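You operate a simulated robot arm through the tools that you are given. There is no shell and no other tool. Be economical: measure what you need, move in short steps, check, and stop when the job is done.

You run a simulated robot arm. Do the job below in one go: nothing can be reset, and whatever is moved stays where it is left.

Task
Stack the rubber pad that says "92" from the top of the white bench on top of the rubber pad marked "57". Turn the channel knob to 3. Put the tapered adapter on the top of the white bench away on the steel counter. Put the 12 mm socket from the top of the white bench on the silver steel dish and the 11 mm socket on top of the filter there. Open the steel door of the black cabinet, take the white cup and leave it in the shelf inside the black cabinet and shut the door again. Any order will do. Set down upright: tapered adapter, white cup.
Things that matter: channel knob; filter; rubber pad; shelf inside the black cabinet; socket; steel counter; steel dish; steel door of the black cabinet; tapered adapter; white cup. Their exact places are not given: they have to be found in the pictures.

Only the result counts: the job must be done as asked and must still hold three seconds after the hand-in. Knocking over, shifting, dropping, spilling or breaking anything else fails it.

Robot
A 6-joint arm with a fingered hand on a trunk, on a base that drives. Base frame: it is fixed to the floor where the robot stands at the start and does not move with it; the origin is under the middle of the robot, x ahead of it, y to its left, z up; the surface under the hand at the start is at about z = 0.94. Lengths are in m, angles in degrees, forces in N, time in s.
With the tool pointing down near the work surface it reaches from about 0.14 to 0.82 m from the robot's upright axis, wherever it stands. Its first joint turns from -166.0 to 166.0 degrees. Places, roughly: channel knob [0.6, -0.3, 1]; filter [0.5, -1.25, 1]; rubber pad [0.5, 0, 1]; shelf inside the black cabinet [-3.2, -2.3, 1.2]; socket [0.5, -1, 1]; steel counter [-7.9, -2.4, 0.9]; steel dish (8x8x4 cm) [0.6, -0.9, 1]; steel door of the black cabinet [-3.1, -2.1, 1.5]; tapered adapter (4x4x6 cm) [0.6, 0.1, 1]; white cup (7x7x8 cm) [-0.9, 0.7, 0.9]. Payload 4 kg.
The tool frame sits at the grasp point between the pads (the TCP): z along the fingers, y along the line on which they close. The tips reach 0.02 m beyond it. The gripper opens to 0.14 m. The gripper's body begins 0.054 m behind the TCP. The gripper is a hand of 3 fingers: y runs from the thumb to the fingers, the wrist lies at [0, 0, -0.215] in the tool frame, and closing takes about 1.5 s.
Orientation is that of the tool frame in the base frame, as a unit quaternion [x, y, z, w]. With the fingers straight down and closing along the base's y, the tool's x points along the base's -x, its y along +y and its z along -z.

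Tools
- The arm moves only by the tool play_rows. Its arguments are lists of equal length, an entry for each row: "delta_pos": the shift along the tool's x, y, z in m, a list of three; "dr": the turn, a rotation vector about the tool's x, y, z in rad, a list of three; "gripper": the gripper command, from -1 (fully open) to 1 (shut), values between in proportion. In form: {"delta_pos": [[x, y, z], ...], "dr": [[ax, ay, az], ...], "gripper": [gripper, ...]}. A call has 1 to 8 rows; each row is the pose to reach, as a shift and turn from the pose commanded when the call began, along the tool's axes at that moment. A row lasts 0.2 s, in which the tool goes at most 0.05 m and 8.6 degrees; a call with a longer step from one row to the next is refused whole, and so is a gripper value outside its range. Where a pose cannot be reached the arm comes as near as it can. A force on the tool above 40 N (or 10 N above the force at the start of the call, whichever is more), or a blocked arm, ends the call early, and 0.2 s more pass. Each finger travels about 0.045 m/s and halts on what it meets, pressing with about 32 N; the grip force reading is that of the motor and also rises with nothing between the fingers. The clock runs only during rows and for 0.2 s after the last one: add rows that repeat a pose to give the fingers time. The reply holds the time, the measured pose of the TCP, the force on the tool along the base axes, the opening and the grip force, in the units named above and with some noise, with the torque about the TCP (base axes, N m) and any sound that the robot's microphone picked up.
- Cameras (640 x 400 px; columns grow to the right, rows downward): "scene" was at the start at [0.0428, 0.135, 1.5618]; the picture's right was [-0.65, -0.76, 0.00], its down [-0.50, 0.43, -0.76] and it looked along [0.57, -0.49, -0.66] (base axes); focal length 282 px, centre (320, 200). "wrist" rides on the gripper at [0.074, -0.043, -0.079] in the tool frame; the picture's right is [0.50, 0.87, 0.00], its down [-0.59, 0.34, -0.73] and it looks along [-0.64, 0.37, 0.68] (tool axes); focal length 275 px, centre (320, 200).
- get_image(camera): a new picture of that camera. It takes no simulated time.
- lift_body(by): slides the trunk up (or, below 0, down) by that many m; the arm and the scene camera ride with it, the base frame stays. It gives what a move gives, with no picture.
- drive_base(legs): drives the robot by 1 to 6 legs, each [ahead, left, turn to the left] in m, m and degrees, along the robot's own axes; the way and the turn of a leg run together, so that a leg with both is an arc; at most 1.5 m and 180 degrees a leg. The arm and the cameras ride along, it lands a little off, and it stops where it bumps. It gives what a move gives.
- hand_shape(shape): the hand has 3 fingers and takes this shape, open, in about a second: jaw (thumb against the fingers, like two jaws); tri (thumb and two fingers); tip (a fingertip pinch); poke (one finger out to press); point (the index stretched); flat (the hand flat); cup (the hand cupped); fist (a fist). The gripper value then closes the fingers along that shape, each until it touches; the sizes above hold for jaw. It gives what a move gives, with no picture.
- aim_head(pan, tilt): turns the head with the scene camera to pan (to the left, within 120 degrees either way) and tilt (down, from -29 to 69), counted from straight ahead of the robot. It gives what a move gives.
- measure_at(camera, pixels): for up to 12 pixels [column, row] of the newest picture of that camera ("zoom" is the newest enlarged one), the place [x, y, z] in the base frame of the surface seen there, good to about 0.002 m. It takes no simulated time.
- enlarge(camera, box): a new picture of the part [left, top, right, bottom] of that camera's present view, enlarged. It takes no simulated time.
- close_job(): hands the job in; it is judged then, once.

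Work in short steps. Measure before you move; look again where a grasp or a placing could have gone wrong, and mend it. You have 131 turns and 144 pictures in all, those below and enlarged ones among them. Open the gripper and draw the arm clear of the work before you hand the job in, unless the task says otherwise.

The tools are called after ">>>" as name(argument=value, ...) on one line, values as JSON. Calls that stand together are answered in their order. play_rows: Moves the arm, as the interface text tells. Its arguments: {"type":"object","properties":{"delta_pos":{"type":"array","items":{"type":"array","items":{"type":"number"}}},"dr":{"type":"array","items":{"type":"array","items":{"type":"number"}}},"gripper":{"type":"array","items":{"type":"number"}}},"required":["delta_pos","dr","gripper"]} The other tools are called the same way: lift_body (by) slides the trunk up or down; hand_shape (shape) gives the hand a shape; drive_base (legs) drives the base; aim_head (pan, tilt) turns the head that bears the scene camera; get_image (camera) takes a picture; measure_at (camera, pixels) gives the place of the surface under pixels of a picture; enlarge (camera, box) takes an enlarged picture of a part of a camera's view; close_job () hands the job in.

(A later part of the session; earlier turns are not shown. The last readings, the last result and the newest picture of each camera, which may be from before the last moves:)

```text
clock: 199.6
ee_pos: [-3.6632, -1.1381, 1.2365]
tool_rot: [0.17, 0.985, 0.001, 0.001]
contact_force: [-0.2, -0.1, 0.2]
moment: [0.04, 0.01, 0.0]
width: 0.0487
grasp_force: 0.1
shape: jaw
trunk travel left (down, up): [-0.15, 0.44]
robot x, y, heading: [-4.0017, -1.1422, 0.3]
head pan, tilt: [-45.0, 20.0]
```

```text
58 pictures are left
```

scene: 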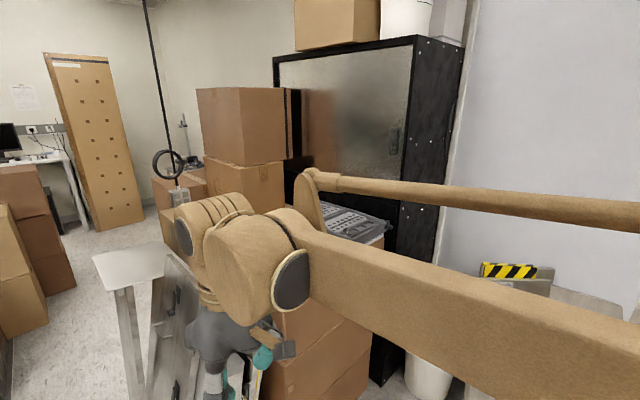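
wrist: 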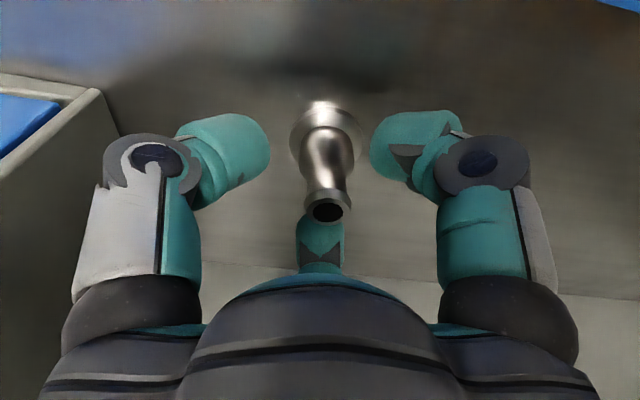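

I measure the door and handle from here, then turn to face -y for an unobstructed view.

>>> measure_at(camera="scene", pixels=[[397, 130], [397, 150], [394, 140], [410, 60], [405, 175], [300, 70], [340, 140], [425, 100], [455, 60], [350, 215], [385, 230], [340, 300]])

>>> drive_base(legs=[[0.25, 0, -90]])

>>> aim_head(pan=38, tilt=20)

>>> get_image(camera="scene")

```text
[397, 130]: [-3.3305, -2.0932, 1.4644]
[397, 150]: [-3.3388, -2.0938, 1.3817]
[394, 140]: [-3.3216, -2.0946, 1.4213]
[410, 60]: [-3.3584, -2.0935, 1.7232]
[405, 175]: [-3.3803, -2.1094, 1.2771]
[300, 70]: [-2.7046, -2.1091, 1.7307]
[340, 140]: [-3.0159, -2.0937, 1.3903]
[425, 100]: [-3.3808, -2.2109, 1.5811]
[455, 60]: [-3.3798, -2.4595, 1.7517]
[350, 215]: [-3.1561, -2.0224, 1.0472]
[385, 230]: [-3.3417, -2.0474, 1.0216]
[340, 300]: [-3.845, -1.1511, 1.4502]
```

```text
clock: 203.8
ee_pos: [-3.8411, -1.6391, 1.2361]
tool_rot: [0.817, 0.577, 0.0, 0.001]
contact_force: [0.5, 0.5, -0.9]
moment: [-0.02, -0.01, -0.01]
width: 0.0489
grasp_force: 0.1
shape: jaw
trunk travel left (down, up): [-0.15, 0.44]
robot x, y, heading: [-3.8434, -1.3019, -89.6]
head pan, tilt: [-45.0, 20.0]
cut short: leg 1
```

```text
clock: 205.3
ee_pos: [-3.8411, -1.6397, 1.2375]
tool_rot: [0.817, 0.577, 0.0, 0.001]
contact_force: [-0.1, -0.1, 0.3]
moment: [-0.01, -0.01, 0.03]
width: 0.0485
grasp_force: 0.1
shape: jaw
trunk travel left (down, up): [-0.15, 0.44]
robot x, y, heading: [-3.8426, -1.3009, -89.7]
head pan, tilt: [38.0, 20.0]
```

```text
57 pictures are left
```

scene: 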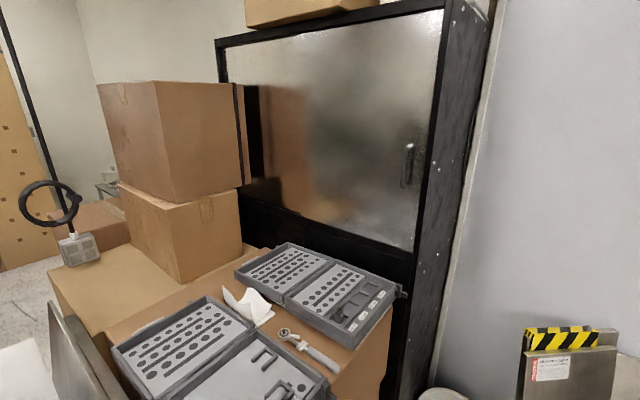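

The door has a vertical bar handle at (408,165) with the hinge on the far left near the cartons. I enlarge the handle and measure handle, hinge, cartons, cases, bucket and panels.

>>> enlarge(camera="scene", box=[370, 110, 470, 260])

>>> measure_at(camera="scene", pixels=[[228, 70], [226, 60], [245, 90], [250, 180], [240, 200], [440, 15], [413, 248], [260, 205], [395, 290], [335, 380], [440, 392], [545, 345]])

>>> measure_at(camera="scene", pixels=[[410, 147], [408, 165], [406, 184], [404, 165], [412, 165], [420, 165], [432, 165], [160, 110], [245, 85], [290, 250], [405, 320], [525, 390]])

```text
2.67 times, centred on (420, 185) of scene
```

zoom: 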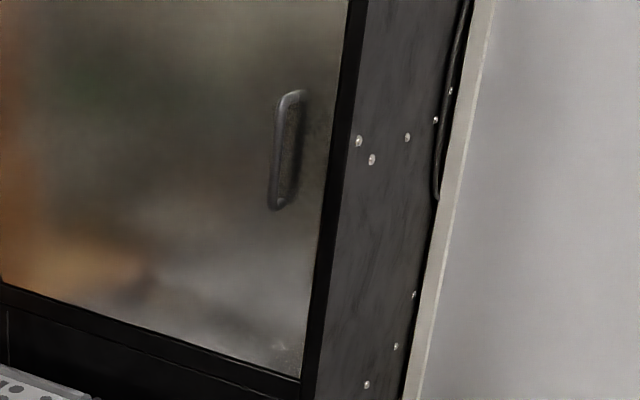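

```text
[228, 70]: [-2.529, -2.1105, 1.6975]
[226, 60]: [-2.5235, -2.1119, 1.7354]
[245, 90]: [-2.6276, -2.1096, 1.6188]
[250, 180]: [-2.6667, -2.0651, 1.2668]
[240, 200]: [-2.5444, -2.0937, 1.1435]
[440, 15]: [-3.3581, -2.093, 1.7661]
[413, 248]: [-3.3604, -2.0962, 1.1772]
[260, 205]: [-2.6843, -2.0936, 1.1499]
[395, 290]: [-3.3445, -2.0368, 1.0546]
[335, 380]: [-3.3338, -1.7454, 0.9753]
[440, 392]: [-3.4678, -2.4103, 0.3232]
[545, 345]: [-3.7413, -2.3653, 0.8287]
```

```text
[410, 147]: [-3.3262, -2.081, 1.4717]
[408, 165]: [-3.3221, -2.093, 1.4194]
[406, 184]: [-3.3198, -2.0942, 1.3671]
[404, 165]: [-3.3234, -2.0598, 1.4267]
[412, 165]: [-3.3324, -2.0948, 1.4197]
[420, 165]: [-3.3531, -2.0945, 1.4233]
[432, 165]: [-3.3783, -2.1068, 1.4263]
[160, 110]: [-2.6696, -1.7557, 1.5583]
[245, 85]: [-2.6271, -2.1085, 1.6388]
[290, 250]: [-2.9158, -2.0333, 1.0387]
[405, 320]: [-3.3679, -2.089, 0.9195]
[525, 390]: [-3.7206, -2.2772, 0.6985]
```

The carton seems to stand within 3 cm of the door near the hinge. I enlarge the left part of the door to see the real hinge line.

>>> enlarge(camera="scene", box=[190, 20, 340, 230])

>>> measure_at(camera="zoom", pixels=[[250, 100], [265, 160], [285, 200], [275, 260], [275, 300], [240, 280], [230, 200], [262, 330], [300, 200], [320, 320], [215, 330], [200, 250]])

```text
1.90 times, centred on (265, 125) of scene
```

zoom: 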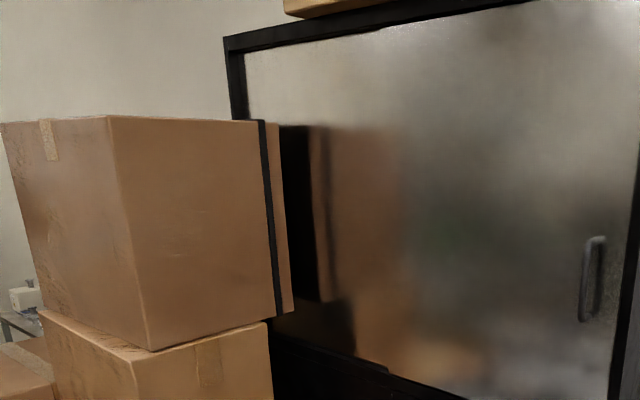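

```text
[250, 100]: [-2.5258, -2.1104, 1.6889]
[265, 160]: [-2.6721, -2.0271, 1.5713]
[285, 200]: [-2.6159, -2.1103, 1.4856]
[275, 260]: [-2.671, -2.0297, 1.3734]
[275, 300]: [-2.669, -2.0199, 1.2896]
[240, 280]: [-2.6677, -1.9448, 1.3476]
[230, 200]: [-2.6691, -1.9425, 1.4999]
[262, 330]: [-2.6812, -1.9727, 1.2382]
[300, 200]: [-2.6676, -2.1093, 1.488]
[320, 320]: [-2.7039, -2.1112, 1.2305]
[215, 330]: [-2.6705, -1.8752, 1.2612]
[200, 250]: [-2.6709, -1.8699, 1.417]
```

Depth shows the left part at y -2.110 and the right at -2.094: the door is only the right panel. I sample across to find the boundary.

>>> measure_at(camera="scene", pixels=[[290, 100], [300, 100], [310, 100], [320, 100], [330, 100], [340, 100], [350, 100], [360, 100], [370, 100], [280, 100], [270, 100], [410, 100]])

>>> measure_at(camera="scene", pixels=[[431, 100], [428, 120], [424, 100], [340, 48], [340, 38], [380, 220], [380, 235], [415, 150], [402, 150], [400, 175]])

>>> enlarge(camera="scene", box=[270, 20, 450, 140])

```text
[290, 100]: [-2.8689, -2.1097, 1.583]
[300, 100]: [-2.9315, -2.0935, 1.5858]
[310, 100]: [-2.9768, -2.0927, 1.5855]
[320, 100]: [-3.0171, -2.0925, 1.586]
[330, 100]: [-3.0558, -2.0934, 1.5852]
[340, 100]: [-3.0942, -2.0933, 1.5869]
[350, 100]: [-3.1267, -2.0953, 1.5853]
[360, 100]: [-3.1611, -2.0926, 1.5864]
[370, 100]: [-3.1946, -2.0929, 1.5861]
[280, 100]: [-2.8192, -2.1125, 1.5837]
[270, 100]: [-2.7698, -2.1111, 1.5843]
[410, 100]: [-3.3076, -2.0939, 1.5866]
```

```text
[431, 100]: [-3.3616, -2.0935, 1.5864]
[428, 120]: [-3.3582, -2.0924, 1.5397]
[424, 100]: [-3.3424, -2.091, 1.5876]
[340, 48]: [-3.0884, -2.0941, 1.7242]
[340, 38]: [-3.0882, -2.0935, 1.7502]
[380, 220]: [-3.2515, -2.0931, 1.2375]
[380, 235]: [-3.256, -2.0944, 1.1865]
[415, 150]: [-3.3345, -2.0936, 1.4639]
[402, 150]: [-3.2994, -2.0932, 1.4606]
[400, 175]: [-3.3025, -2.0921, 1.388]
```

```text
3.33 times, centred on (360, 80) of scene
```

zoom: 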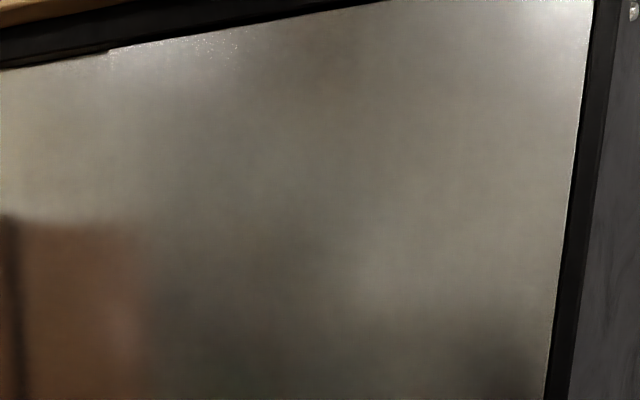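

The two panels overlap with a 16 mm depth step, so the right panel (x -2.92..-3.35) is the door; it may slide or swing about x≈-2.92, which is testable at the handle. First I check the floor around me.

>>> aim_head(pan=30, tilt=60)

>>> get_image(camera="scene")

```text
clock: 206.4
ee_pos: [-3.8414, -1.6398, 1.2379]
tool_rot: [0.817, 0.577, -0.001, 0.001]
contact_force: [-0.5, -0.2, -0.1]
moment: [-0.01, 0.0, 0.02]
width: 0.0486
grasp_force: 0.0
shape: jaw
trunk travel left (down, up): [-0.15, 0.44]
robot x, y, heading: [-3.8414, -1.3008, -89.9]
head pan, tilt: [30.0, 60.0]
```

```text
53 pictures are left
```

scene: 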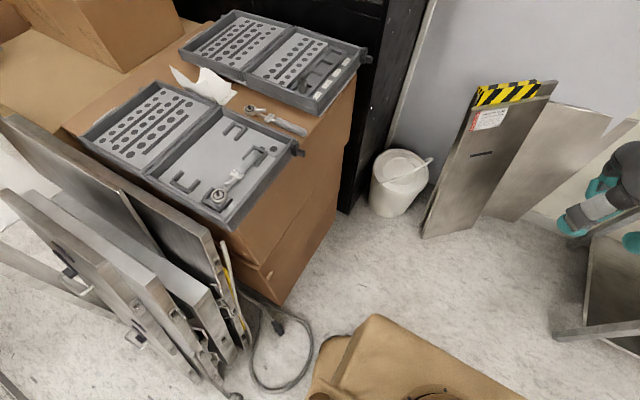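

I measure the floor boundaries here.

>>> measure_at(camera="scene", pixels=[[277, 300], [345, 210], [425, 236], [385, 212], [230, 360], [305, 360], [258, 385], [555, 335], [480, 225], [320, 330]])

```text
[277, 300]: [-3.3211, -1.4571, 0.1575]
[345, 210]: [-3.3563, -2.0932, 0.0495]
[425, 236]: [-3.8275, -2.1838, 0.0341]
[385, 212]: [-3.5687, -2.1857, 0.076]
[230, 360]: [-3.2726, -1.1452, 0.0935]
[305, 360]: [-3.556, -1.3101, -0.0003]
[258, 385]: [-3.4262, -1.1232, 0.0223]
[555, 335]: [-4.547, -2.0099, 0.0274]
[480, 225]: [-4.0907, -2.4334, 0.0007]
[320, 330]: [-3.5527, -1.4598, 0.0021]
```

Free floor: I drive to about (-3.76,-1.55), and rotate the tool toward horizontal pointing at the handle.

>>> drive_base(legs=[[0.25, 0.08, 0]])

>>> play_rows(delta_pos=[[0, 0, 0], [0, 0, 0], [0, 0, 0], [0, 0, 0], [0, 0, 0], [0, 0, 0], [0, 0, 0]], dr=[[0, 0, -0.145], [0, 0, -0.29], [0, 0, -0.435], [0, 0, -0.58], [0, 0, -0.725], [0, 0, -0.862], [0, 0, -0.862]], gripper=[0, 0, 0, 0, 0, 0, 0])

>>> play_rows(delta_pos=[[0, 0, -0.02], [0, 0, -0.04], [0, 0, -0.06], [0, 0, -0.08], [0, 0, -0.1], [0, 0, -0.12], [0, 0, -0.14], [0, 0, -0.16]], dr=[[0, -0.145, 0], [0, -0.29, 0], [0, -0.435, 0], [0, -0.58, 0], [0, -0.725, 0], [0, -0.87, 0], [0, -1.015, 0], [0, -1.16, 0]], gripper=[0, 0, 0, 0, 0, 0, 0, 0])

>>> play_rows(delta_pos=[[0, 0, 0], [0, 0, 0], [0, 0, 0], [0, 0, 0]], dr=[[0, -0.14, 0], [0, -0.28, 0], [0, -0.4108, 0], [0, -0.4108, 0]], gripper=[0, 0, 0, 0])

>>> aim_head(pan=35, tilt=20)

>>> get_image(camera="scene")

>>> get_image(camera="wrist")

```text
clock: 208.3
ee_pos: [-3.7606, -1.8897, 1.2381]
tool_rot: [0.818, 0.575, 0.0, 0.001]
contact_force: [-0.2, -0.9, 0.4]
moment: [0.03, -0.03, -0.01]
width: 0.0485
grasp_force: 0.2
shape: jaw
trunk travel left (down, up): [-0.15, 0.44]
robot x, y, heading: [-3.7625, -1.5506, -90.0]
head pan, tilt: [30.0, 60.0]
```

```text
clock: 209.9
ee_pos: [-3.7605, -1.8895, 1.2365]
tool_rot: [0.503, 0.864, -0.001, 0.001]
contact_force: [0.6, 0.2, -0.7]
moment: [0.0, 0.02, 0.01]
width: 0.0696
grasp_force: 0.0
shape: jaw
trunk travel left (down, up): [-0.15, 0.44]
robot x, y, heading: [-3.7623, -1.5511, -90.1]
head pan, tilt: [30.0, 60.0]
```

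```text
clock: 211.7
ee_pos: [-3.7607, -1.8863, 1.3965]
tool_rot: [0.42, 0.722, -0.277, 0.475]
contact_force: [0.4, -0.1, 0.7]
moment: [0.0, 0.03, 0.0]
width: 0.0696
grasp_force: 0.1
shape: jaw
trunk travel left (down, up): [-0.15, 0.44]
robot x, y, heading: [-3.765, -1.5478, -89.9]
head pan, tilt: [30.0, 60.0]
```

```text
clock: 212.7
ee_pos: [-3.7479, -1.8982, 1.3978]
tool_rot: [0.4, 0.604, -0.317, 0.613]
contact_force: [0.9, 0.2, 0.1]
moment: [0.01, -0.04, -0.02]
width: 0.0699
grasp_force: 0.2
shape: jaw
out of reach, approached as far as the arm can: row 1, 2, 3, 4
trunk travel left (down, up): [-0.15, 0.44]
robot x, y, heading: [-3.7643, -1.5499, -89.8]
head pan, tilt: [30.0, 60.0]
```

```text
clock: 213.8
ee_pos: [-3.7486, -1.8997, 1.3979]
tool_rot: [0.399, 0.604, -0.318, 0.612]
contact_force: [0.5, -0.4, 0.0]
moment: [0.03, -0.03, -0.02]
width: 0.0699
grasp_force: 0.1
shape: jaw
trunk travel left (down, up): [-0.15, 0.44]
robot x, y, heading: [-3.7618, -1.5518, -89.9]
head pan, tilt: [35.0, 20.0]
```

```text
52 pictures are left
```

scene: 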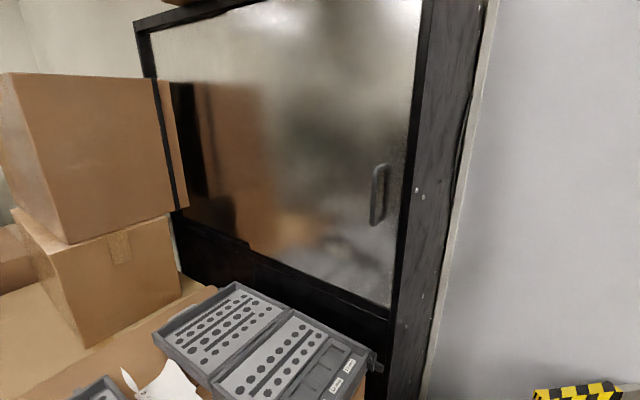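

```text
51 pictures are left
```

wrist: 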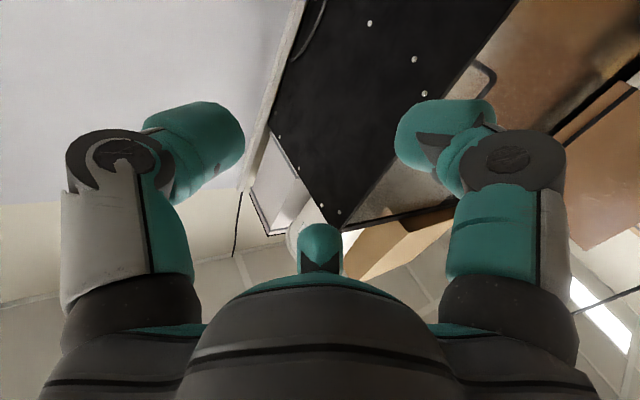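

The tool is now nearly horizontal toward the door. I measure the handle again (380,195) and move to a pre-grasp point 0.10 m off it.

>>> measure_at(camera="scene", pixels=[[379, 195], [376, 195], [383, 170], [376, 215], [374, 205], [372, 195], [386, 195]])

>>> play_rows(delta_pos=[[-0.0016, 0.037, 0.0304], [-0.0032, 0.074, 0.0608], [-0.0048, 0.111, 0.0912], [-0.0064, 0.1475, 0.1216], [-0.008, 0.184, 0.152], [-0.0096, 0.221, 0.1825], [-0.0112, 0.258, 0.213], [-0.0128, 0.295, 0.2433]], dr=[[0, -0.01, -0.02], [0, -0.02, -0.04], [0, -0.03, -0.06], [0, -0.04, -0.08], [0, -0.05, -0.107], [0, -0.05, -0.107], [0, -0.05, -0.107], [0, -0.05, -0.107]], gripper=[0, 0, 0, 0, 0, 0, 0, 0])

>>> get_image(camera="wrist")

>>> get_image(camera="scene")

```text
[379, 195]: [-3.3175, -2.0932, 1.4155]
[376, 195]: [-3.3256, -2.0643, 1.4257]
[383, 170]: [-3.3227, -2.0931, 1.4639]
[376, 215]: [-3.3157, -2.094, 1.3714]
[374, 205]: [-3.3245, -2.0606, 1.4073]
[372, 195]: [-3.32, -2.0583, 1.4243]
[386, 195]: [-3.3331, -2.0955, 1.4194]
```

```text
clock: 215.6
ee_pos: [-3.3763, -1.977, 1.428]
tool_rot: [0.354, 0.592, -0.359, 0.629]
contact_force: [0.6, 0.1, -0.9]
moment: [-0.01, -0.02, 0.01]
width: 0.07
grasp_force: 0.1
shape: jaw
out of reach, approached as far as the arm can: row 5, 6, 7, 8
trunk travel left (down, up): [-0.15, 0.44]
robot x, y, heading: [-3.7658, -1.552, -89.8]
head pan, tilt: [35.0, 20.0]
```

```text
50 pictures are left
```

wrist: 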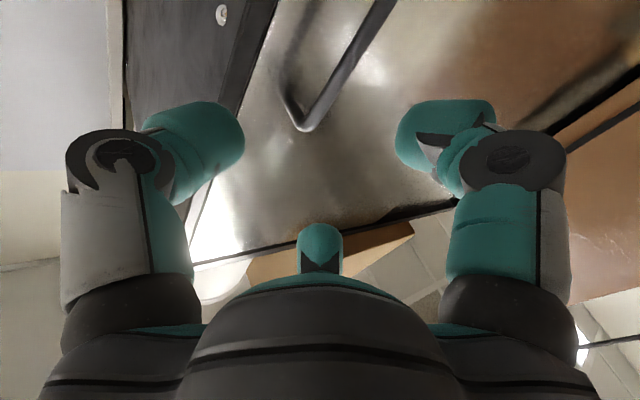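

```text
49 pictures are left
```

scene: 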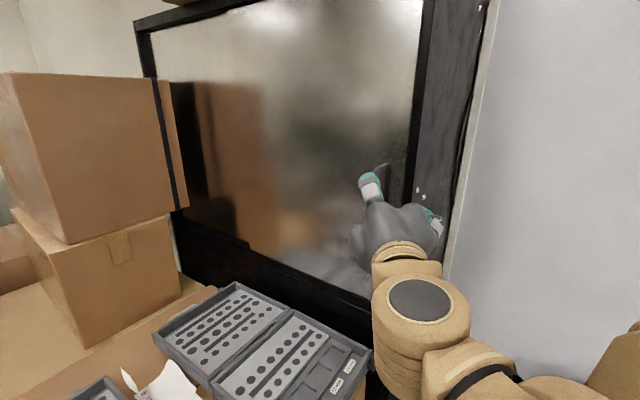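

The bar is 0.10 m ahead and nearly centred. I narrow the opening to 0.036, advance 0.088, and close on it.

>>> play_rows(delta_pos=[[0, 0.004, 0.0], [0, 0.004, 0.03], [0, 0.004, 0.06], [0, 0.004, 0.08], [0, 0.004, 0.088], [0, 0.004, 0.088]], dr=[[0, 0, 0], [0, 0, 0], [0, 0, 0], [0, 0, 0], [0, 0, 0], [0, 0, 0]], gripper=[0.48, 0.48, 0.48, 0.48, 0.48, 0.48])

>>> play_rows(delta_pos=[[0, 0, 0], [0, 0, 0], [0, 0, 0], [0, 0, 0]], dr=[[0, 0, 0], [0, 0, 0], [0, 0, 0], [0, 0, 0]], gripper=[0.7, 1, 1, 1])

>>> get_image(camera="wrist")

```text
clock: 217.0
ee_pos: [-3.3312, -2.0505, 1.4329]
tool_rot: [0.353, 0.593, -0.358, 0.629]
contact_force: [4.1, 6.0, -1.0]
moment: [0.07, 0.09, 0.15]
width: 0.0371
grasp_force: 0.1
shape: jaw
trunk travel left (down, up): [-0.15, 0.44]
robot x, y, heading: [-3.7631, -1.5466, -90.0]
head pan, tilt: [35.0, 20.0]
```

```text
clock: 218.0
ee_pos: [-3.3295, -2.0481, 1.4322]
tool_rot: [0.352, 0.593, -0.359, 0.629]
contact_force: [8.7, 15.4, -2.0]
moment: [-0.05, 0.43, 0.34]
width: 0.0024
grasp_force: 31.6
shape: jaw
trunk travel left (down, up): [-0.15, 0.44]
robot x, y, heading: [-3.7644, -1.5489, -89.9]
head pan, tilt: [35.0, 20.0]
```

```text
48 pictures are left
```

wrist: 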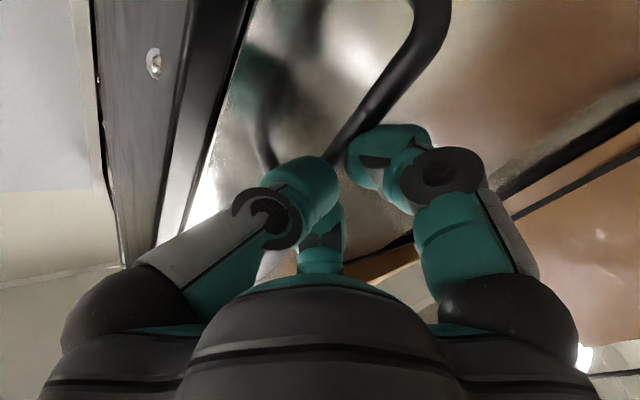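

Width reads 0.002, so the bar might be hooked at the tips. I test a gentle pull back along the tool axis by 0.02 m.

>>> play_rows(delta_pos=[[0, 0, -0.01], [0, 0, -0.02], [0, 0, -0.02]], dr=[[0, 0, 0], [0, 0, 0], [0, 0, 0]], gripper=[1, 1, 1])

>>> get_image(camera="wrist")

>>> enlarge(camera="scene", box=[280, 100, 480, 260])

```text
clock: 218.8
ee_pos: [-3.3443, -2.0351, 1.4321]
tool_rot: [0.355, 0.592, -0.359, 0.629]
contact_force: [-0.1, 0.2, 0.3]
moment: [0.02, 0.01, 0.03]
width: 0.0019
grasp_force: 32.3
shape: jaw
trunk travel left (down, up): [-0.15, 0.44]
robot x, y, heading: [-3.7632, -1.5494, -90.2]
head pan, tilt: [35.0, 20.0]
```

```text
47 pictures are left
```

wrist: 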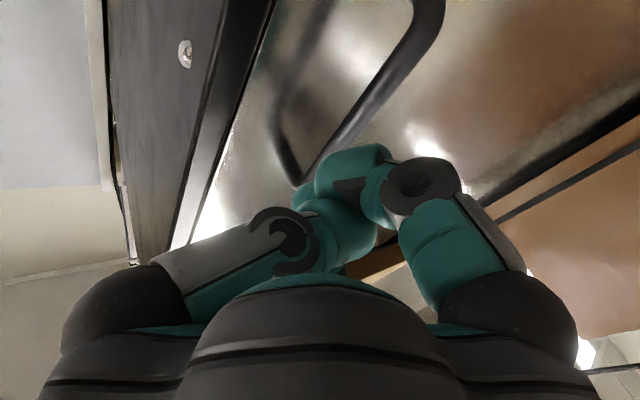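

```text
2.50 times, centred on (380, 180) of scene
```

zoom: 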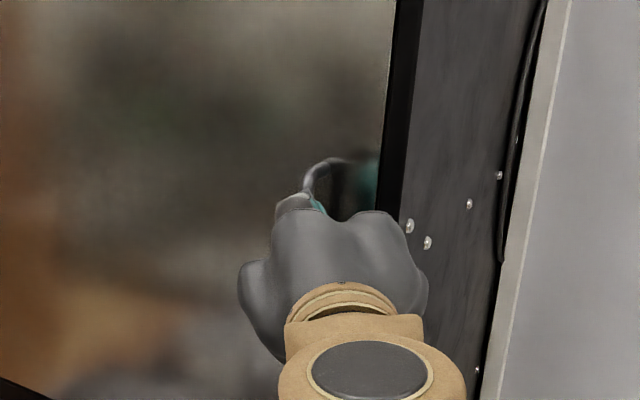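

The fingers missed the bar. I measure the bar in the wrist view to get its true location.

>>> measure_at(camera="wrist", pixels=[[297, 178], [330, 155], [360, 115], [395, 70], [430, 20], [285, 140], [340, 165], [350, 110], [425, 15]])

```text
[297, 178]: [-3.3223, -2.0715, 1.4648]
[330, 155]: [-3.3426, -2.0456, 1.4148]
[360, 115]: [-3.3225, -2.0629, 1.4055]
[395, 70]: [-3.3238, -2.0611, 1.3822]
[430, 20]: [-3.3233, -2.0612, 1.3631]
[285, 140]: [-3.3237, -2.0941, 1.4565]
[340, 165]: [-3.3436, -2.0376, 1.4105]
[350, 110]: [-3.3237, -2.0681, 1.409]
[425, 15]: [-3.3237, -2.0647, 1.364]
```

The bar is at x -3.323, y≈-2.068, z 1.36–1.465, so my tips only brushed it. I first test whether the door slides: place the closed fingers left of the bar and push toward +x.

>>> play_rows(delta_pos=[[0.0192, -0.0178, -0.0108], [0.0201, -0.0194, 0.0083], [0.0207, -0.0063, 0.0157], [0.0213, 0.0067, 0.023], [0.0219, 0.0198, 0.0304], [0.0224, 0.0328, 0.0377], [0.023, 0.0459, 0.045]], dr=[[0, 0, 0], [0, 0, 0], [0, 0, 0], [0, 0, 0], [0, 0, 0], [0, 0, 0], [0, 0, 0]], gripper=[1, 1, 1, 1, 1, 1, 1])

>>> get_image(camera="wrist")

>>> get_image(camera="scene")

```text
clock: 220.4
ee_pos: [-3.2781, -2.0514, 1.4125]
tool_rot: [0.354, 0.592, -0.359, 0.629]
contact_force: [0.1, 0.2, -0.5]
moment: [0.02, -0.02, -0.02]
width: 0.0022
grasp_force: 32.0
shape: jaw
trunk travel left (down, up): [-0.15, 0.44]
robot x, y, heading: [-3.7627, -1.5488, -89.7]
head pan, tilt: [35.0, 20.0]
```

```text
45 pictures are left
```

wrist: 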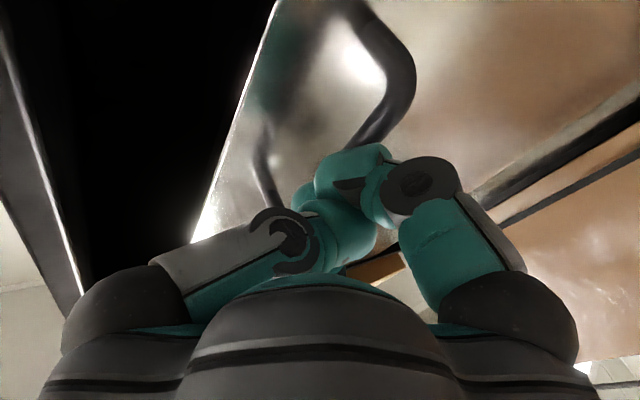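

```text
44 pictures are left
```

scene: 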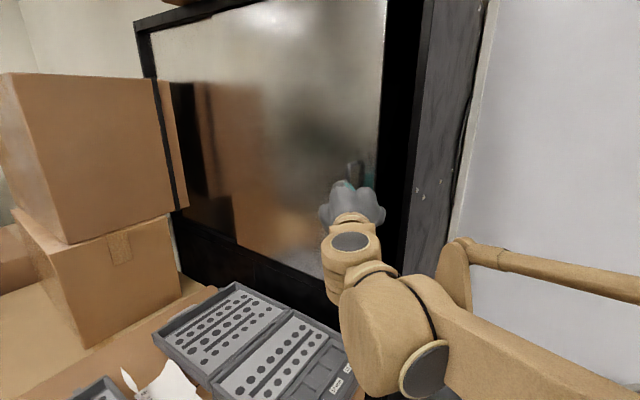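

It slides freely. I keep pushing +x another 0.28 m.

>>> play_rows(delta_pos=[[0.0014, 0.0305, 0.0172], [0.0028, 0.061, 0.0343], [0.0042, 0.0915, 0.0515], [0.0056, 0.122, 0.0686], [0.007, 0.1524, 0.0858], [0.0084, 0.183, 0.103], [0.0098, 0.2134, 0.12], [0.0112, 0.244, 0.1372]], dr=[[0, 0, 0], [0, 0, 0], [0, 0, 0], [0, 0, 0], [0, 0, 0], [0, 0, 0], [0, 0, 0], [0, 0, 0]], gripper=[1, 1, 1, 1, 1, 1, 1, 1])

>>> get_image(camera="scene")

```text
clock: 222.2
ee_pos: [-2.9986, -2.0555, 1.4126]
tool_rot: [0.355, 0.583, -0.357, 0.638]
contact_force: [-0.1, -0.4, 0.0]
moment: [-0.03, -0.02, 0.01]
width: 0.0022
grasp_force: 31.9
shape: jaw
trunk travel left (down, up): [-0.15, 0.44]
robot x, y, heading: [-3.7639, -1.5545, -90.1]
head pan, tilt: [35.0, 20.0]
```

```text
43 pictures are left
```

scene: 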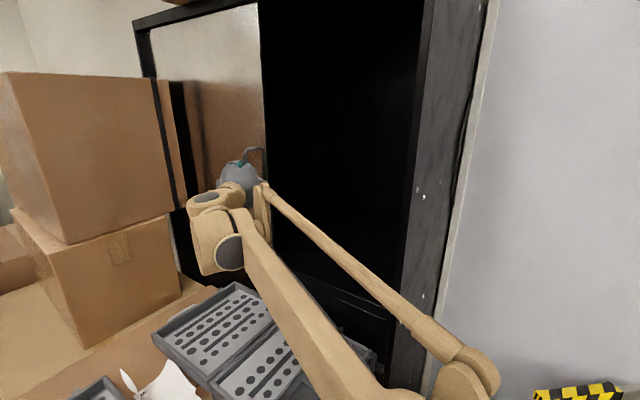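

The door is open about 0.34 m. I withdraw the hand along its axis and back toward the robot, then measure the interior.

>>> play_rows(delta_pos=[[0, -0.02, -0.04], [0, -0.04, -0.08], [0, -0.07, -0.12], [0, -0.105, -0.15], [0, -0.14, -0.18], [0, -0.18, -0.205], [0, -0.22, -0.23], [0, -0.26, -0.255]], dr=[[0, 0, 0], [0, 0, 0], [0, 0, 0], [0, 0, 0], [0, 0, 0], [0, 0, 0], [0, 0, 0], [0, 0, 0]], gripper=[1, 1, 1, 0.5, 0, 0, 0, 0])

>>> enlarge(camera="scene", box=[230, 0, 470, 330])

>>> measure_at(camera="zoom", pixels=[[330, 325], [330, 300], [360, 330], [300, 290], [330, 250], [330, 150], [400, 200], [300, 100], [380, 360], [300, 330], [400, 340], [280, 200]])

```text
clock: 224.0
ee_pos: [-3.3515, -1.9568, 1.3959]
tool_rot: [0.353, 0.589, -0.358, 0.632]
contact_force: [0.6, -0.6, -0.4]
moment: [0.01, 0.0, 0.0]
width: 0.0698
grasp_force: 0.1
shape: jaw
trunk travel left (down, up): [-0.15, 0.44]
robot x, y, heading: [-3.7616, -1.5484, -89.6]
head pan, tilt: [35.0, 20.0]
```

```text
1.21 times, centred on (350, 165) of scene
```

zoom: 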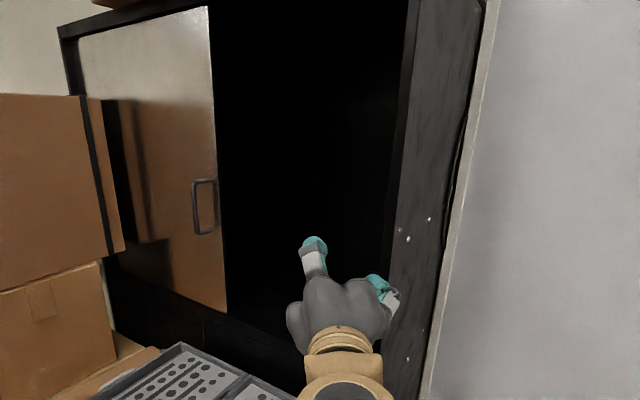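

```text
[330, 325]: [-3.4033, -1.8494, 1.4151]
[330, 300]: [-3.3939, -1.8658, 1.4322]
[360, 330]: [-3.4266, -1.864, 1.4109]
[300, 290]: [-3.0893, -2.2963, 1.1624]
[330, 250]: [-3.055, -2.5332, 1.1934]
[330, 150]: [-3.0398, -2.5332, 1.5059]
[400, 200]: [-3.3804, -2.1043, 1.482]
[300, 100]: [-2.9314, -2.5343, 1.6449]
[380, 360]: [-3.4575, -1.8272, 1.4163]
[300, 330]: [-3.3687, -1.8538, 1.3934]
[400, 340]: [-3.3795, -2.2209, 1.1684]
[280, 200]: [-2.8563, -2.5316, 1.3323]
```

The shelf floor is z≈1.162, back wall y≈-2.533, with plenty of headroom. Now I fold the arm to the tool-down carry pose before fetching the cup.

>>> play_rows(delta_pos=[[0.014, -0.036, -0.0295], [0.028, -0.072, -0.059], [0.042, -0.108, -0.0885], [0.056, -0.144, -0.118], [0.07, -0.18, -0.1475], [0.084, -0.216, -0.177], [0.098, -0.252, -0.2065], [0.112, -0.288, -0.236]], dr=[[0, 0.13, 0], [0, 0.26, 0], [0, 0.39, 0], [0, 0.52, 0], [0, 0.65, 0], [0, 0.78, 0], [0, 0.91, 0], [0, 1.04, 0]], gripper=[0, 0, 0, 0, 0, 0, 0, 0])

>>> play_rows(delta_pos=[[0, 0, 0], [0, 0, 0], [0, 0, 0], [0, 0, 0], [0, 0, 0]], dr=[[0, 0.13, 0], [0, 0.26, 0], [0, 0.39, 0], [0, 0.53, 0], [0, 0.53, 0]], gripper=[0, 0, 0, 0, 0])

>>> drive_base(legs=[[-0.75, 0, 0], [0, 0, 90], [1.3, 0.15, 0], [0.6, -0.4, 0], [0.65, -0.15, 0], [1.2, 0, 0]])

```text
clock: 225.8
ee_pos: [-3.7117, -1.8966, 1.2662]
tool_rot: [0.485, 0.827, -0.135, 0.251]
contact_force: [0.3, 1.5, -1.4]
moment: [-0.03, -0.01, -0.02]
width: 0.0699
grasp_force: 0.0
shape: jaw
out of reach, approached as far as the arm can: row 1, 2, 3, 4, 5, 6
trunk travel left (down, up): [-0.15, 0.44]
robot x, y, heading: [-3.7628, -1.5521, -90.1]
head pan, tilt: [35.0, 20.0]
```

```text
clock: 227.0
ee_pos: [-3.7124, -1.8974, 1.2655]
tool_rot: [0.503, 0.864, -0.003, 0.026]
contact_force: [0.1, -1.2, 0.3]
moment: [0.03, 0.0, 0.0]
width: 0.0698
grasp_force: 0.1
shape: jaw
trunk travel left (down, up): [-0.15, 0.44]
robot x, y, heading: [-3.7627, -1.5502, -90.2]
head pan, tilt: [35.0, 20.0]
```

```text
clock: 228.9
ee_pos: [-3.7128, -1.6617, 1.2683]
tool_rot: [0.502, 0.864, -0.005, 0.028]
contact_force: [-0.6, 1.0, -0.1]
moment: [-0.09, -0.07, -0.02]
width: 0.0701
grasp_force: 0.0
shape: jaw
trunk travel left (down, up): [-0.15, 0.44]
robot x, y, heading: [-3.7632, -1.3129, -89.5]
head pan, tilt: [35.0, 20.0]
stopped in leg 1: the robot was blocked; the commanded pose is now the measured one
```

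The robot is blocked going back at y≈-1.31. I look down around the base to see what it touches.

>>> aim_head(pan=105, tilt=65)

>>> get_image(camera="scene")

```text
clock: 230.3
ee_pos: [-3.7111, -1.6662, 1.266]
tool_rot: [0.503, 0.864, -0.004, 0.026]
contact_force: [-0.5, 0.5, -0.5]
moment: [-0.02, 0.02, 0.01]
width: 0.07
grasp_force: 0.0
shape: jaw
trunk travel left (down, up): [-0.15, 0.44]
robot x, y, heading: [-3.7634, -1.3144, -89.8]
head pan, tilt: [105.0, 65.0]
```

```text
41 pictures are left
```

scene: 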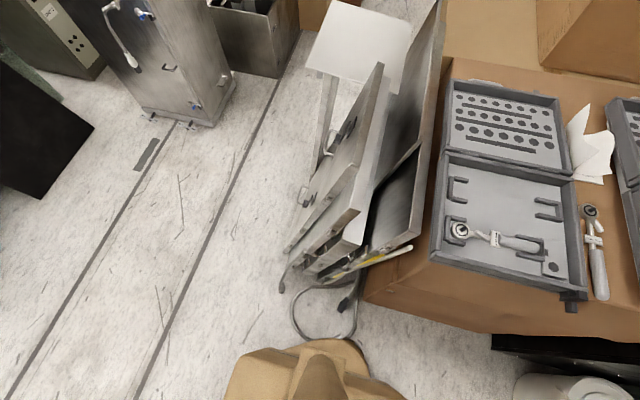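

The base touches the looped cable by the metal sheets. I shift 0.25 m toward -x first, then go back and turn.

>>> drive_base(legs=[[0.03, -0.1, 0], [0, -0.2, 0], [-0.6, 0, 0]])

>>> get_image(camera="scene")

```text
clock: 235.7
ee_pos: [-4.0125, -1.0973, 1.2667]
tool_rot: [0.505, 0.863, -0.003, 0.026]
contact_force: [-0.2, -0.7, 1.3]
moment: [0.01, 0.01, -0.05]
width: 0.07
grasp_force: 0.0
shape: jaw
trunk travel left (down, up): [-0.15, 0.44]
robot x, y, heading: [-4.0602, -0.7493, -90.3]
head pan, tilt: [105.0, 65.0]
```

```text
40 pictures are left
```

scene: 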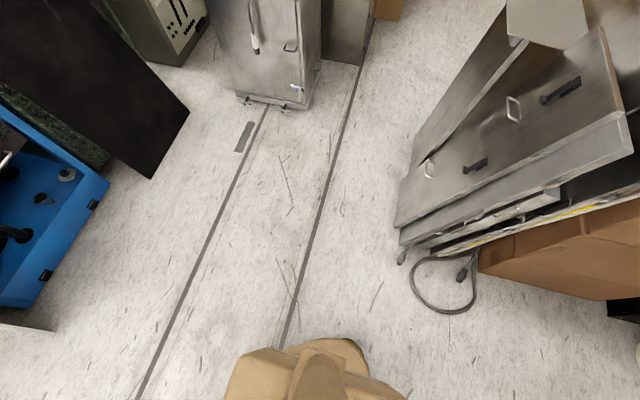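

Nothing was disturbed. I continue the route back to the white bench side.

>>> drive_base(legs=[[0, 0, 90], [1.5, 0.1, 0], [0.7, -0.4, 0], [0.65, -0.15, 0], [1.2, 0, 0], [0, 1.2, 0]])

>>> drive_base(legs=[[0, 0, 90], [0.15, 0.4, 0], [0.05, 0.47, 0]])

>>> aim_head(pan=20, tilt=45)

>>> get_image(camera="scene")

>>> get_image(camera="wrist")

```text
refused: leg 2 is longer than a leg can be; nothing moved
```

```text
clock: 244.5
ee_pos: [-3.5071, 0.1648, 1.2664]
tool_rot: [-0.254, 0.967, 0.015, 0.021]
contact_force: [0.3, -0.9, -0.1]
moment: [-0.02, -0.01, 0.0]
width: 0.0698
grasp_force: 0.1
shape: jaw
trunk travel left (down, up): [-0.15, 0.44]
robot x, y, heading: [-3.8547, 0.1149, -0.4]
head pan, tilt: [105.0, 65.0]
```

```text
clock: 246.1
ee_pos: [-3.5062, 0.164, 1.2661]
tool_rot: [-0.254, 0.967, 0.016, 0.021]
contact_force: [1.0, 0.3, -0.1]
moment: [0.01, 0.02, 0.0]
width: 0.0703
grasp_force: 0.1
shape: jaw
trunk travel left (down, up): [-0.15, 0.44]
robot x, y, heading: [-3.8591, 0.1118, -0.3]
head pan, tilt: [20.0, 45.0]
```

```text
39 pictures are left
```

scene: 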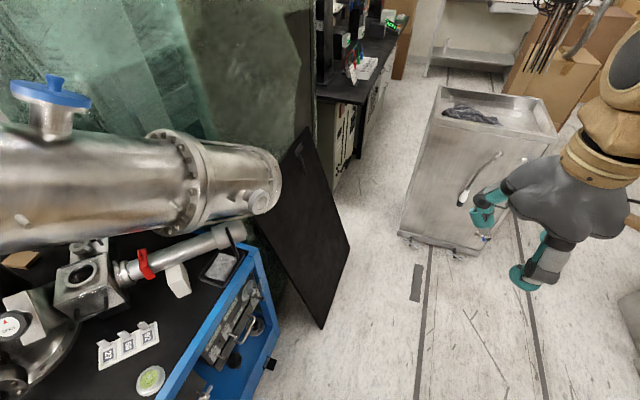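

```text
38 pictures are left
```

wrist: 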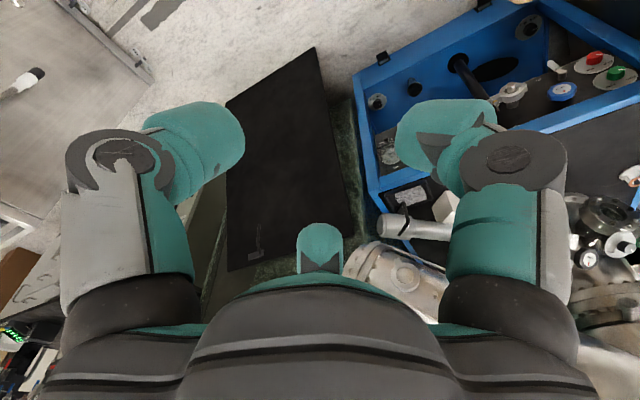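

My first drive call was refused for leg length, so the second ran from the old place; nothing was hit. I'm at (-3.86,0.11), heading 0, and redo the route.

>>> drive_base(legs=[[0, -0.75, 0], [1.3, 0, 0], [0.7, -0.4, 0], [0.65, -0.15, 0], [1.2, 0, 0], [0, 1.2, 0]])

```text
clock: 274.9
ee_pos: [0.335, 0.0633, 1.2659]
tool_rot: [-0.256, 0.966, 0.017, 0.021]
contact_force: [-0.3, -0.5, 0.6]
moment: [0.0, 0.02, -0.03]
width: 0.0702
grasp_force: 0.0
shape: jaw
trunk travel left (down, up): [-0.15, 0.44]
robot x, y, heading: [-0.0121, 0.0107, 0.0]
head pan, tilt: [20.0, 45.0]
```

At (0,0) again. I turn to face +y and move in front of the cup.

>>> drive_base(legs=[[0, 0, 90], [0.1, 0.4, 0], [0.1, 0.45, 0]])

>>> aim_head(pan=20, tilt=45)

>>> get_image(camera="scene")

>>> get_image(camera="wrist")

```text
clock: 283.6
ee_pos: [-0.9113, 0.5664, 1.2659]
tool_rot: [0.862, -0.506, -0.026, -0.005]
contact_force: [0.1, -0.6, -0.3]
moment: [0.01, -0.04, 0.01]
width: 0.0702
grasp_force: 0.0
shape: jaw
trunk travel left (down, up): [-0.15, 0.44]
robot x, y, heading: [-0.8649, 0.2139, 89.9]
head pan, tilt: [20.0, 45.0]
```

```text
clock: 284.2
ee_pos: [-0.9112, 0.5665, 1.2675]
tool_rot: [0.863, -0.505, -0.026, -0.003]
contact_force: [0.6, -0.2, -0.7]
moment: [-0.04, 0.01, -0.01]
width: 0.0703
grasp_force: 0.1
shape: jaw
trunk travel left (down, up): [-0.15, 0.44]
robot x, y, heading: [-0.864, 0.218, 89.6]
head pan, tilt: [20.0, 45.0]
```

```text
37 pictures are left
```

scene: 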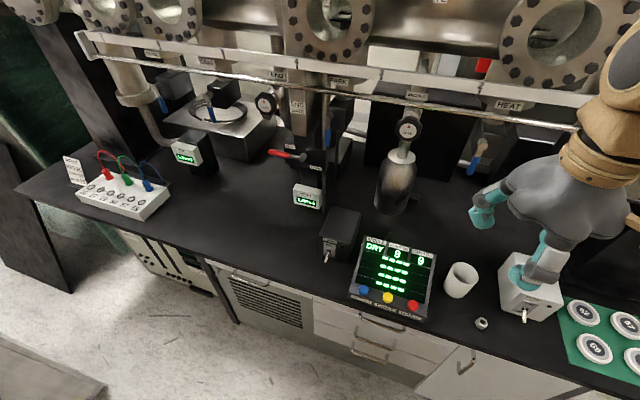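

```text
36 pictures are left
```

wrist: 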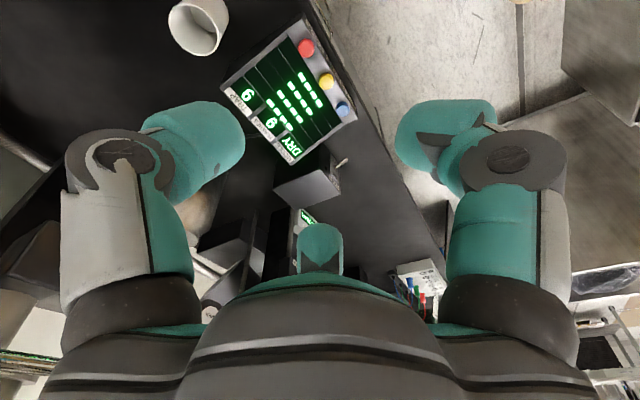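

The cup is at (461,278) in the scene view. I measure its rim, neighbours and the rail above.

>>> enlarge(camera="scene", box=[400, 220, 540, 340])

>>> measure_at(camera="scene", pixels=[[447, 271], [476, 274], [461, 264], [461, 283], [461, 297], [430, 270], [503, 290], [481, 323], [440, 250], [400, 175], [460, 105], [420, 290]])

```text
3.33 times, centred on (470, 280) of scene
```

zoom: 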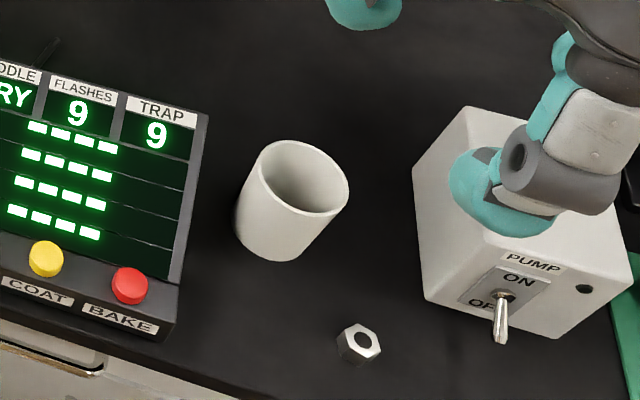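

```text
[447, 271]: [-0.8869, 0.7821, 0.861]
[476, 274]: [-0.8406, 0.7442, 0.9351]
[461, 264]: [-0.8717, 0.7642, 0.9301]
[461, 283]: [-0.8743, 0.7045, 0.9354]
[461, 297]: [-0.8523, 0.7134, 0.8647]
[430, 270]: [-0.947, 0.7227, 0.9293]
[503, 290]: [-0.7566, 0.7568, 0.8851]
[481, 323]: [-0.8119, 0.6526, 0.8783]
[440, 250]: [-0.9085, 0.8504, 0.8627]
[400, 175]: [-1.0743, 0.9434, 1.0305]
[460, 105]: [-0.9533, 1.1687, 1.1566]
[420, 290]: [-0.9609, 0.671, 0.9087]
```

I measure the rim precisely in the zoom.

>>> measure_at(camera="zoom", pixels=[[257, 170], [347, 190], [300, 213], [290, 142], [275, 148], [335, 205], [275, 203], [205, 130], [185, 280], [415, 180], [420, 280], [160, 320]])

```text
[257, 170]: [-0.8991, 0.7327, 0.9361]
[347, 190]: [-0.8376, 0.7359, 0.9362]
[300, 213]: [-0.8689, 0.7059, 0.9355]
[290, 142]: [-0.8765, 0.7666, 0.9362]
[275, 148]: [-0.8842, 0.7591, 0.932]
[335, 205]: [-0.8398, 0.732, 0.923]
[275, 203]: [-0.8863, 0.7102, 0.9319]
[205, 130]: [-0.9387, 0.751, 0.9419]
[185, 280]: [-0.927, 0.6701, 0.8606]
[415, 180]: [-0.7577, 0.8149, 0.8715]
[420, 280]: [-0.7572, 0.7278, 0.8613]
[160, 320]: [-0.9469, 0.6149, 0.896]
```

Rim centre is (-0.868,0.736), top 0.936. I lower in front of the rail first with the hand yawed so the fingers avoid the controller, then slide in over the cup.

>>> play_rows(delta_pos=[[0.005, -0.009, 0.045], [0.01, -0.018, 0.09], [0.015, -0.027, 0.135], [0.021, -0.0375, 0.18], [0.021, -0.0375, 0.225], [0.021, -0.0375, 0.265], [0.021, -0.0375, 0.295], [0.021, -0.0375, 0.295]], dr=[[0.005, 0.012, 0.128], [0.01, 0.024, 0.256], [0.016, 0.036, 0.385], [0.021, 0.048, 0.513], [0.021, 0.048, 0.513], [0.021, 0.048, 0.513], [0.021, 0.048, 0.513], [0.021, 0.048, 0.513]], gripper=[-0.57, -0.57, -0.57, -0.57, -0.57, -0.57, -0.57, -0.57])

>>> get_image(camera="scene")

```text
clock: 286.0
ee_pos: [-0.8814, 0.5763, 0.9705]
tool_rot: [-0.706, 0.708, 0.001, -0.006]
contact_force: [-0.5, -0.2, 0.7]
moment: [0.02, 0.01, 0.01]
width: 0.1095
grasp_force: 0.0
shape: jaw
trunk travel left (down, up): [-0.15, 0.44]
robot x, y, heading: [-0.8644, 0.2179, 89.7]
head pan, tilt: [20.0, 45.0]
```

```text
34 pictures are left
```

scene: 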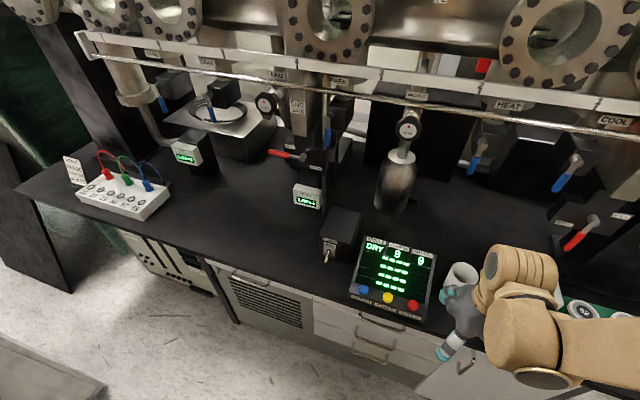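

Now slide in over the cup at the same height, and look.

>>> play_rows(delta_pos=[[-0.04, -0.0134, -0.003], [-0.08, -0.0134, -0.003], [-0.12, -0.0134, -0.003], [-0.1597, -0.0134, -0.003], [-0.1597, -0.0134, -0.003]], dr=[[0, 0, 0], [0, 0, 0], [0, 0, 0], [0, 0, 0], [0, 0, 0]], gripper=[-0.57, -0.57, -0.57, -0.57, -0.57])

>>> get_image(camera="wrist")

```text
clock: 287.2
ee_pos: [-0.8674, 0.7366, 0.9719]
tool_rot: [-0.706, 0.708, 0.001, -0.006]
contact_force: [0.0, -0.3, 1.0]
moment: [0.04, 0.02, 0.04]
width: 0.1097
grasp_force: 0.1
shape: jaw
trunk travel left (down, up): [-0.15, 0.44]
robot x, y, heading: [-0.8593, 0.2147, 89.7]
head pan, tilt: [20.0, 45.0]
```

```text
33 pictures are left
```

wrist: 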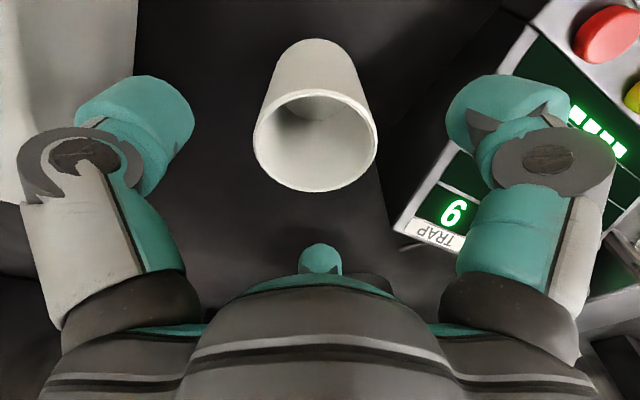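

The cup is centred. I narrow to 0.09, descend to TCP 0.915, and close gently.

>>> play_rows(delta_pos=[[0, 0, 0], [0, 0, 0.0], [0, 0, 0.03], [0, 0, 0.057], [0, 0, 0.057], [0, 0, 0.057], [0, 0, 0.057], [0, 0, 0.057]], dr=[[0, 0, 0], [0, 0, 0], [0, 0, 0], [0, 0, 0], [0, 0, 0], [0, 0, 0], [0, 0, 0], [0, 0, 0]], gripper=[-0.29, -0.29, -0.29, -0.29, 0.2, 0.6, 1, 1])

>>> get_image(camera="wrist")

```text
clock: 289.0
ee_pos: [-0.868, 0.7345, 0.9145]
tool_rot: [-0.706, 0.708, 0.0, -0.008]
contact_force: [0.8, -0.6, 0.1]
moment: [-0.05, 0.02, 0.01]
width: 0.0527
grasp_force: 31.9
shape: jaw
trunk travel left (down, up): [-0.15, 0.44]
robot x, y, heading: [-0.8595, 0.2205, 89.5]
head pan, tilt: [20.0, 45.0]
```

```text
32 pictures are left
```

wrist: 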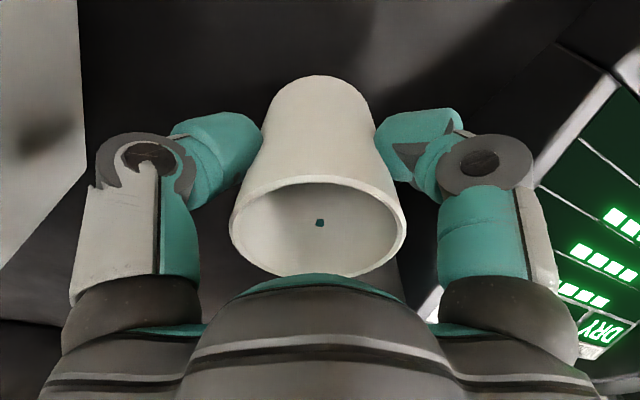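

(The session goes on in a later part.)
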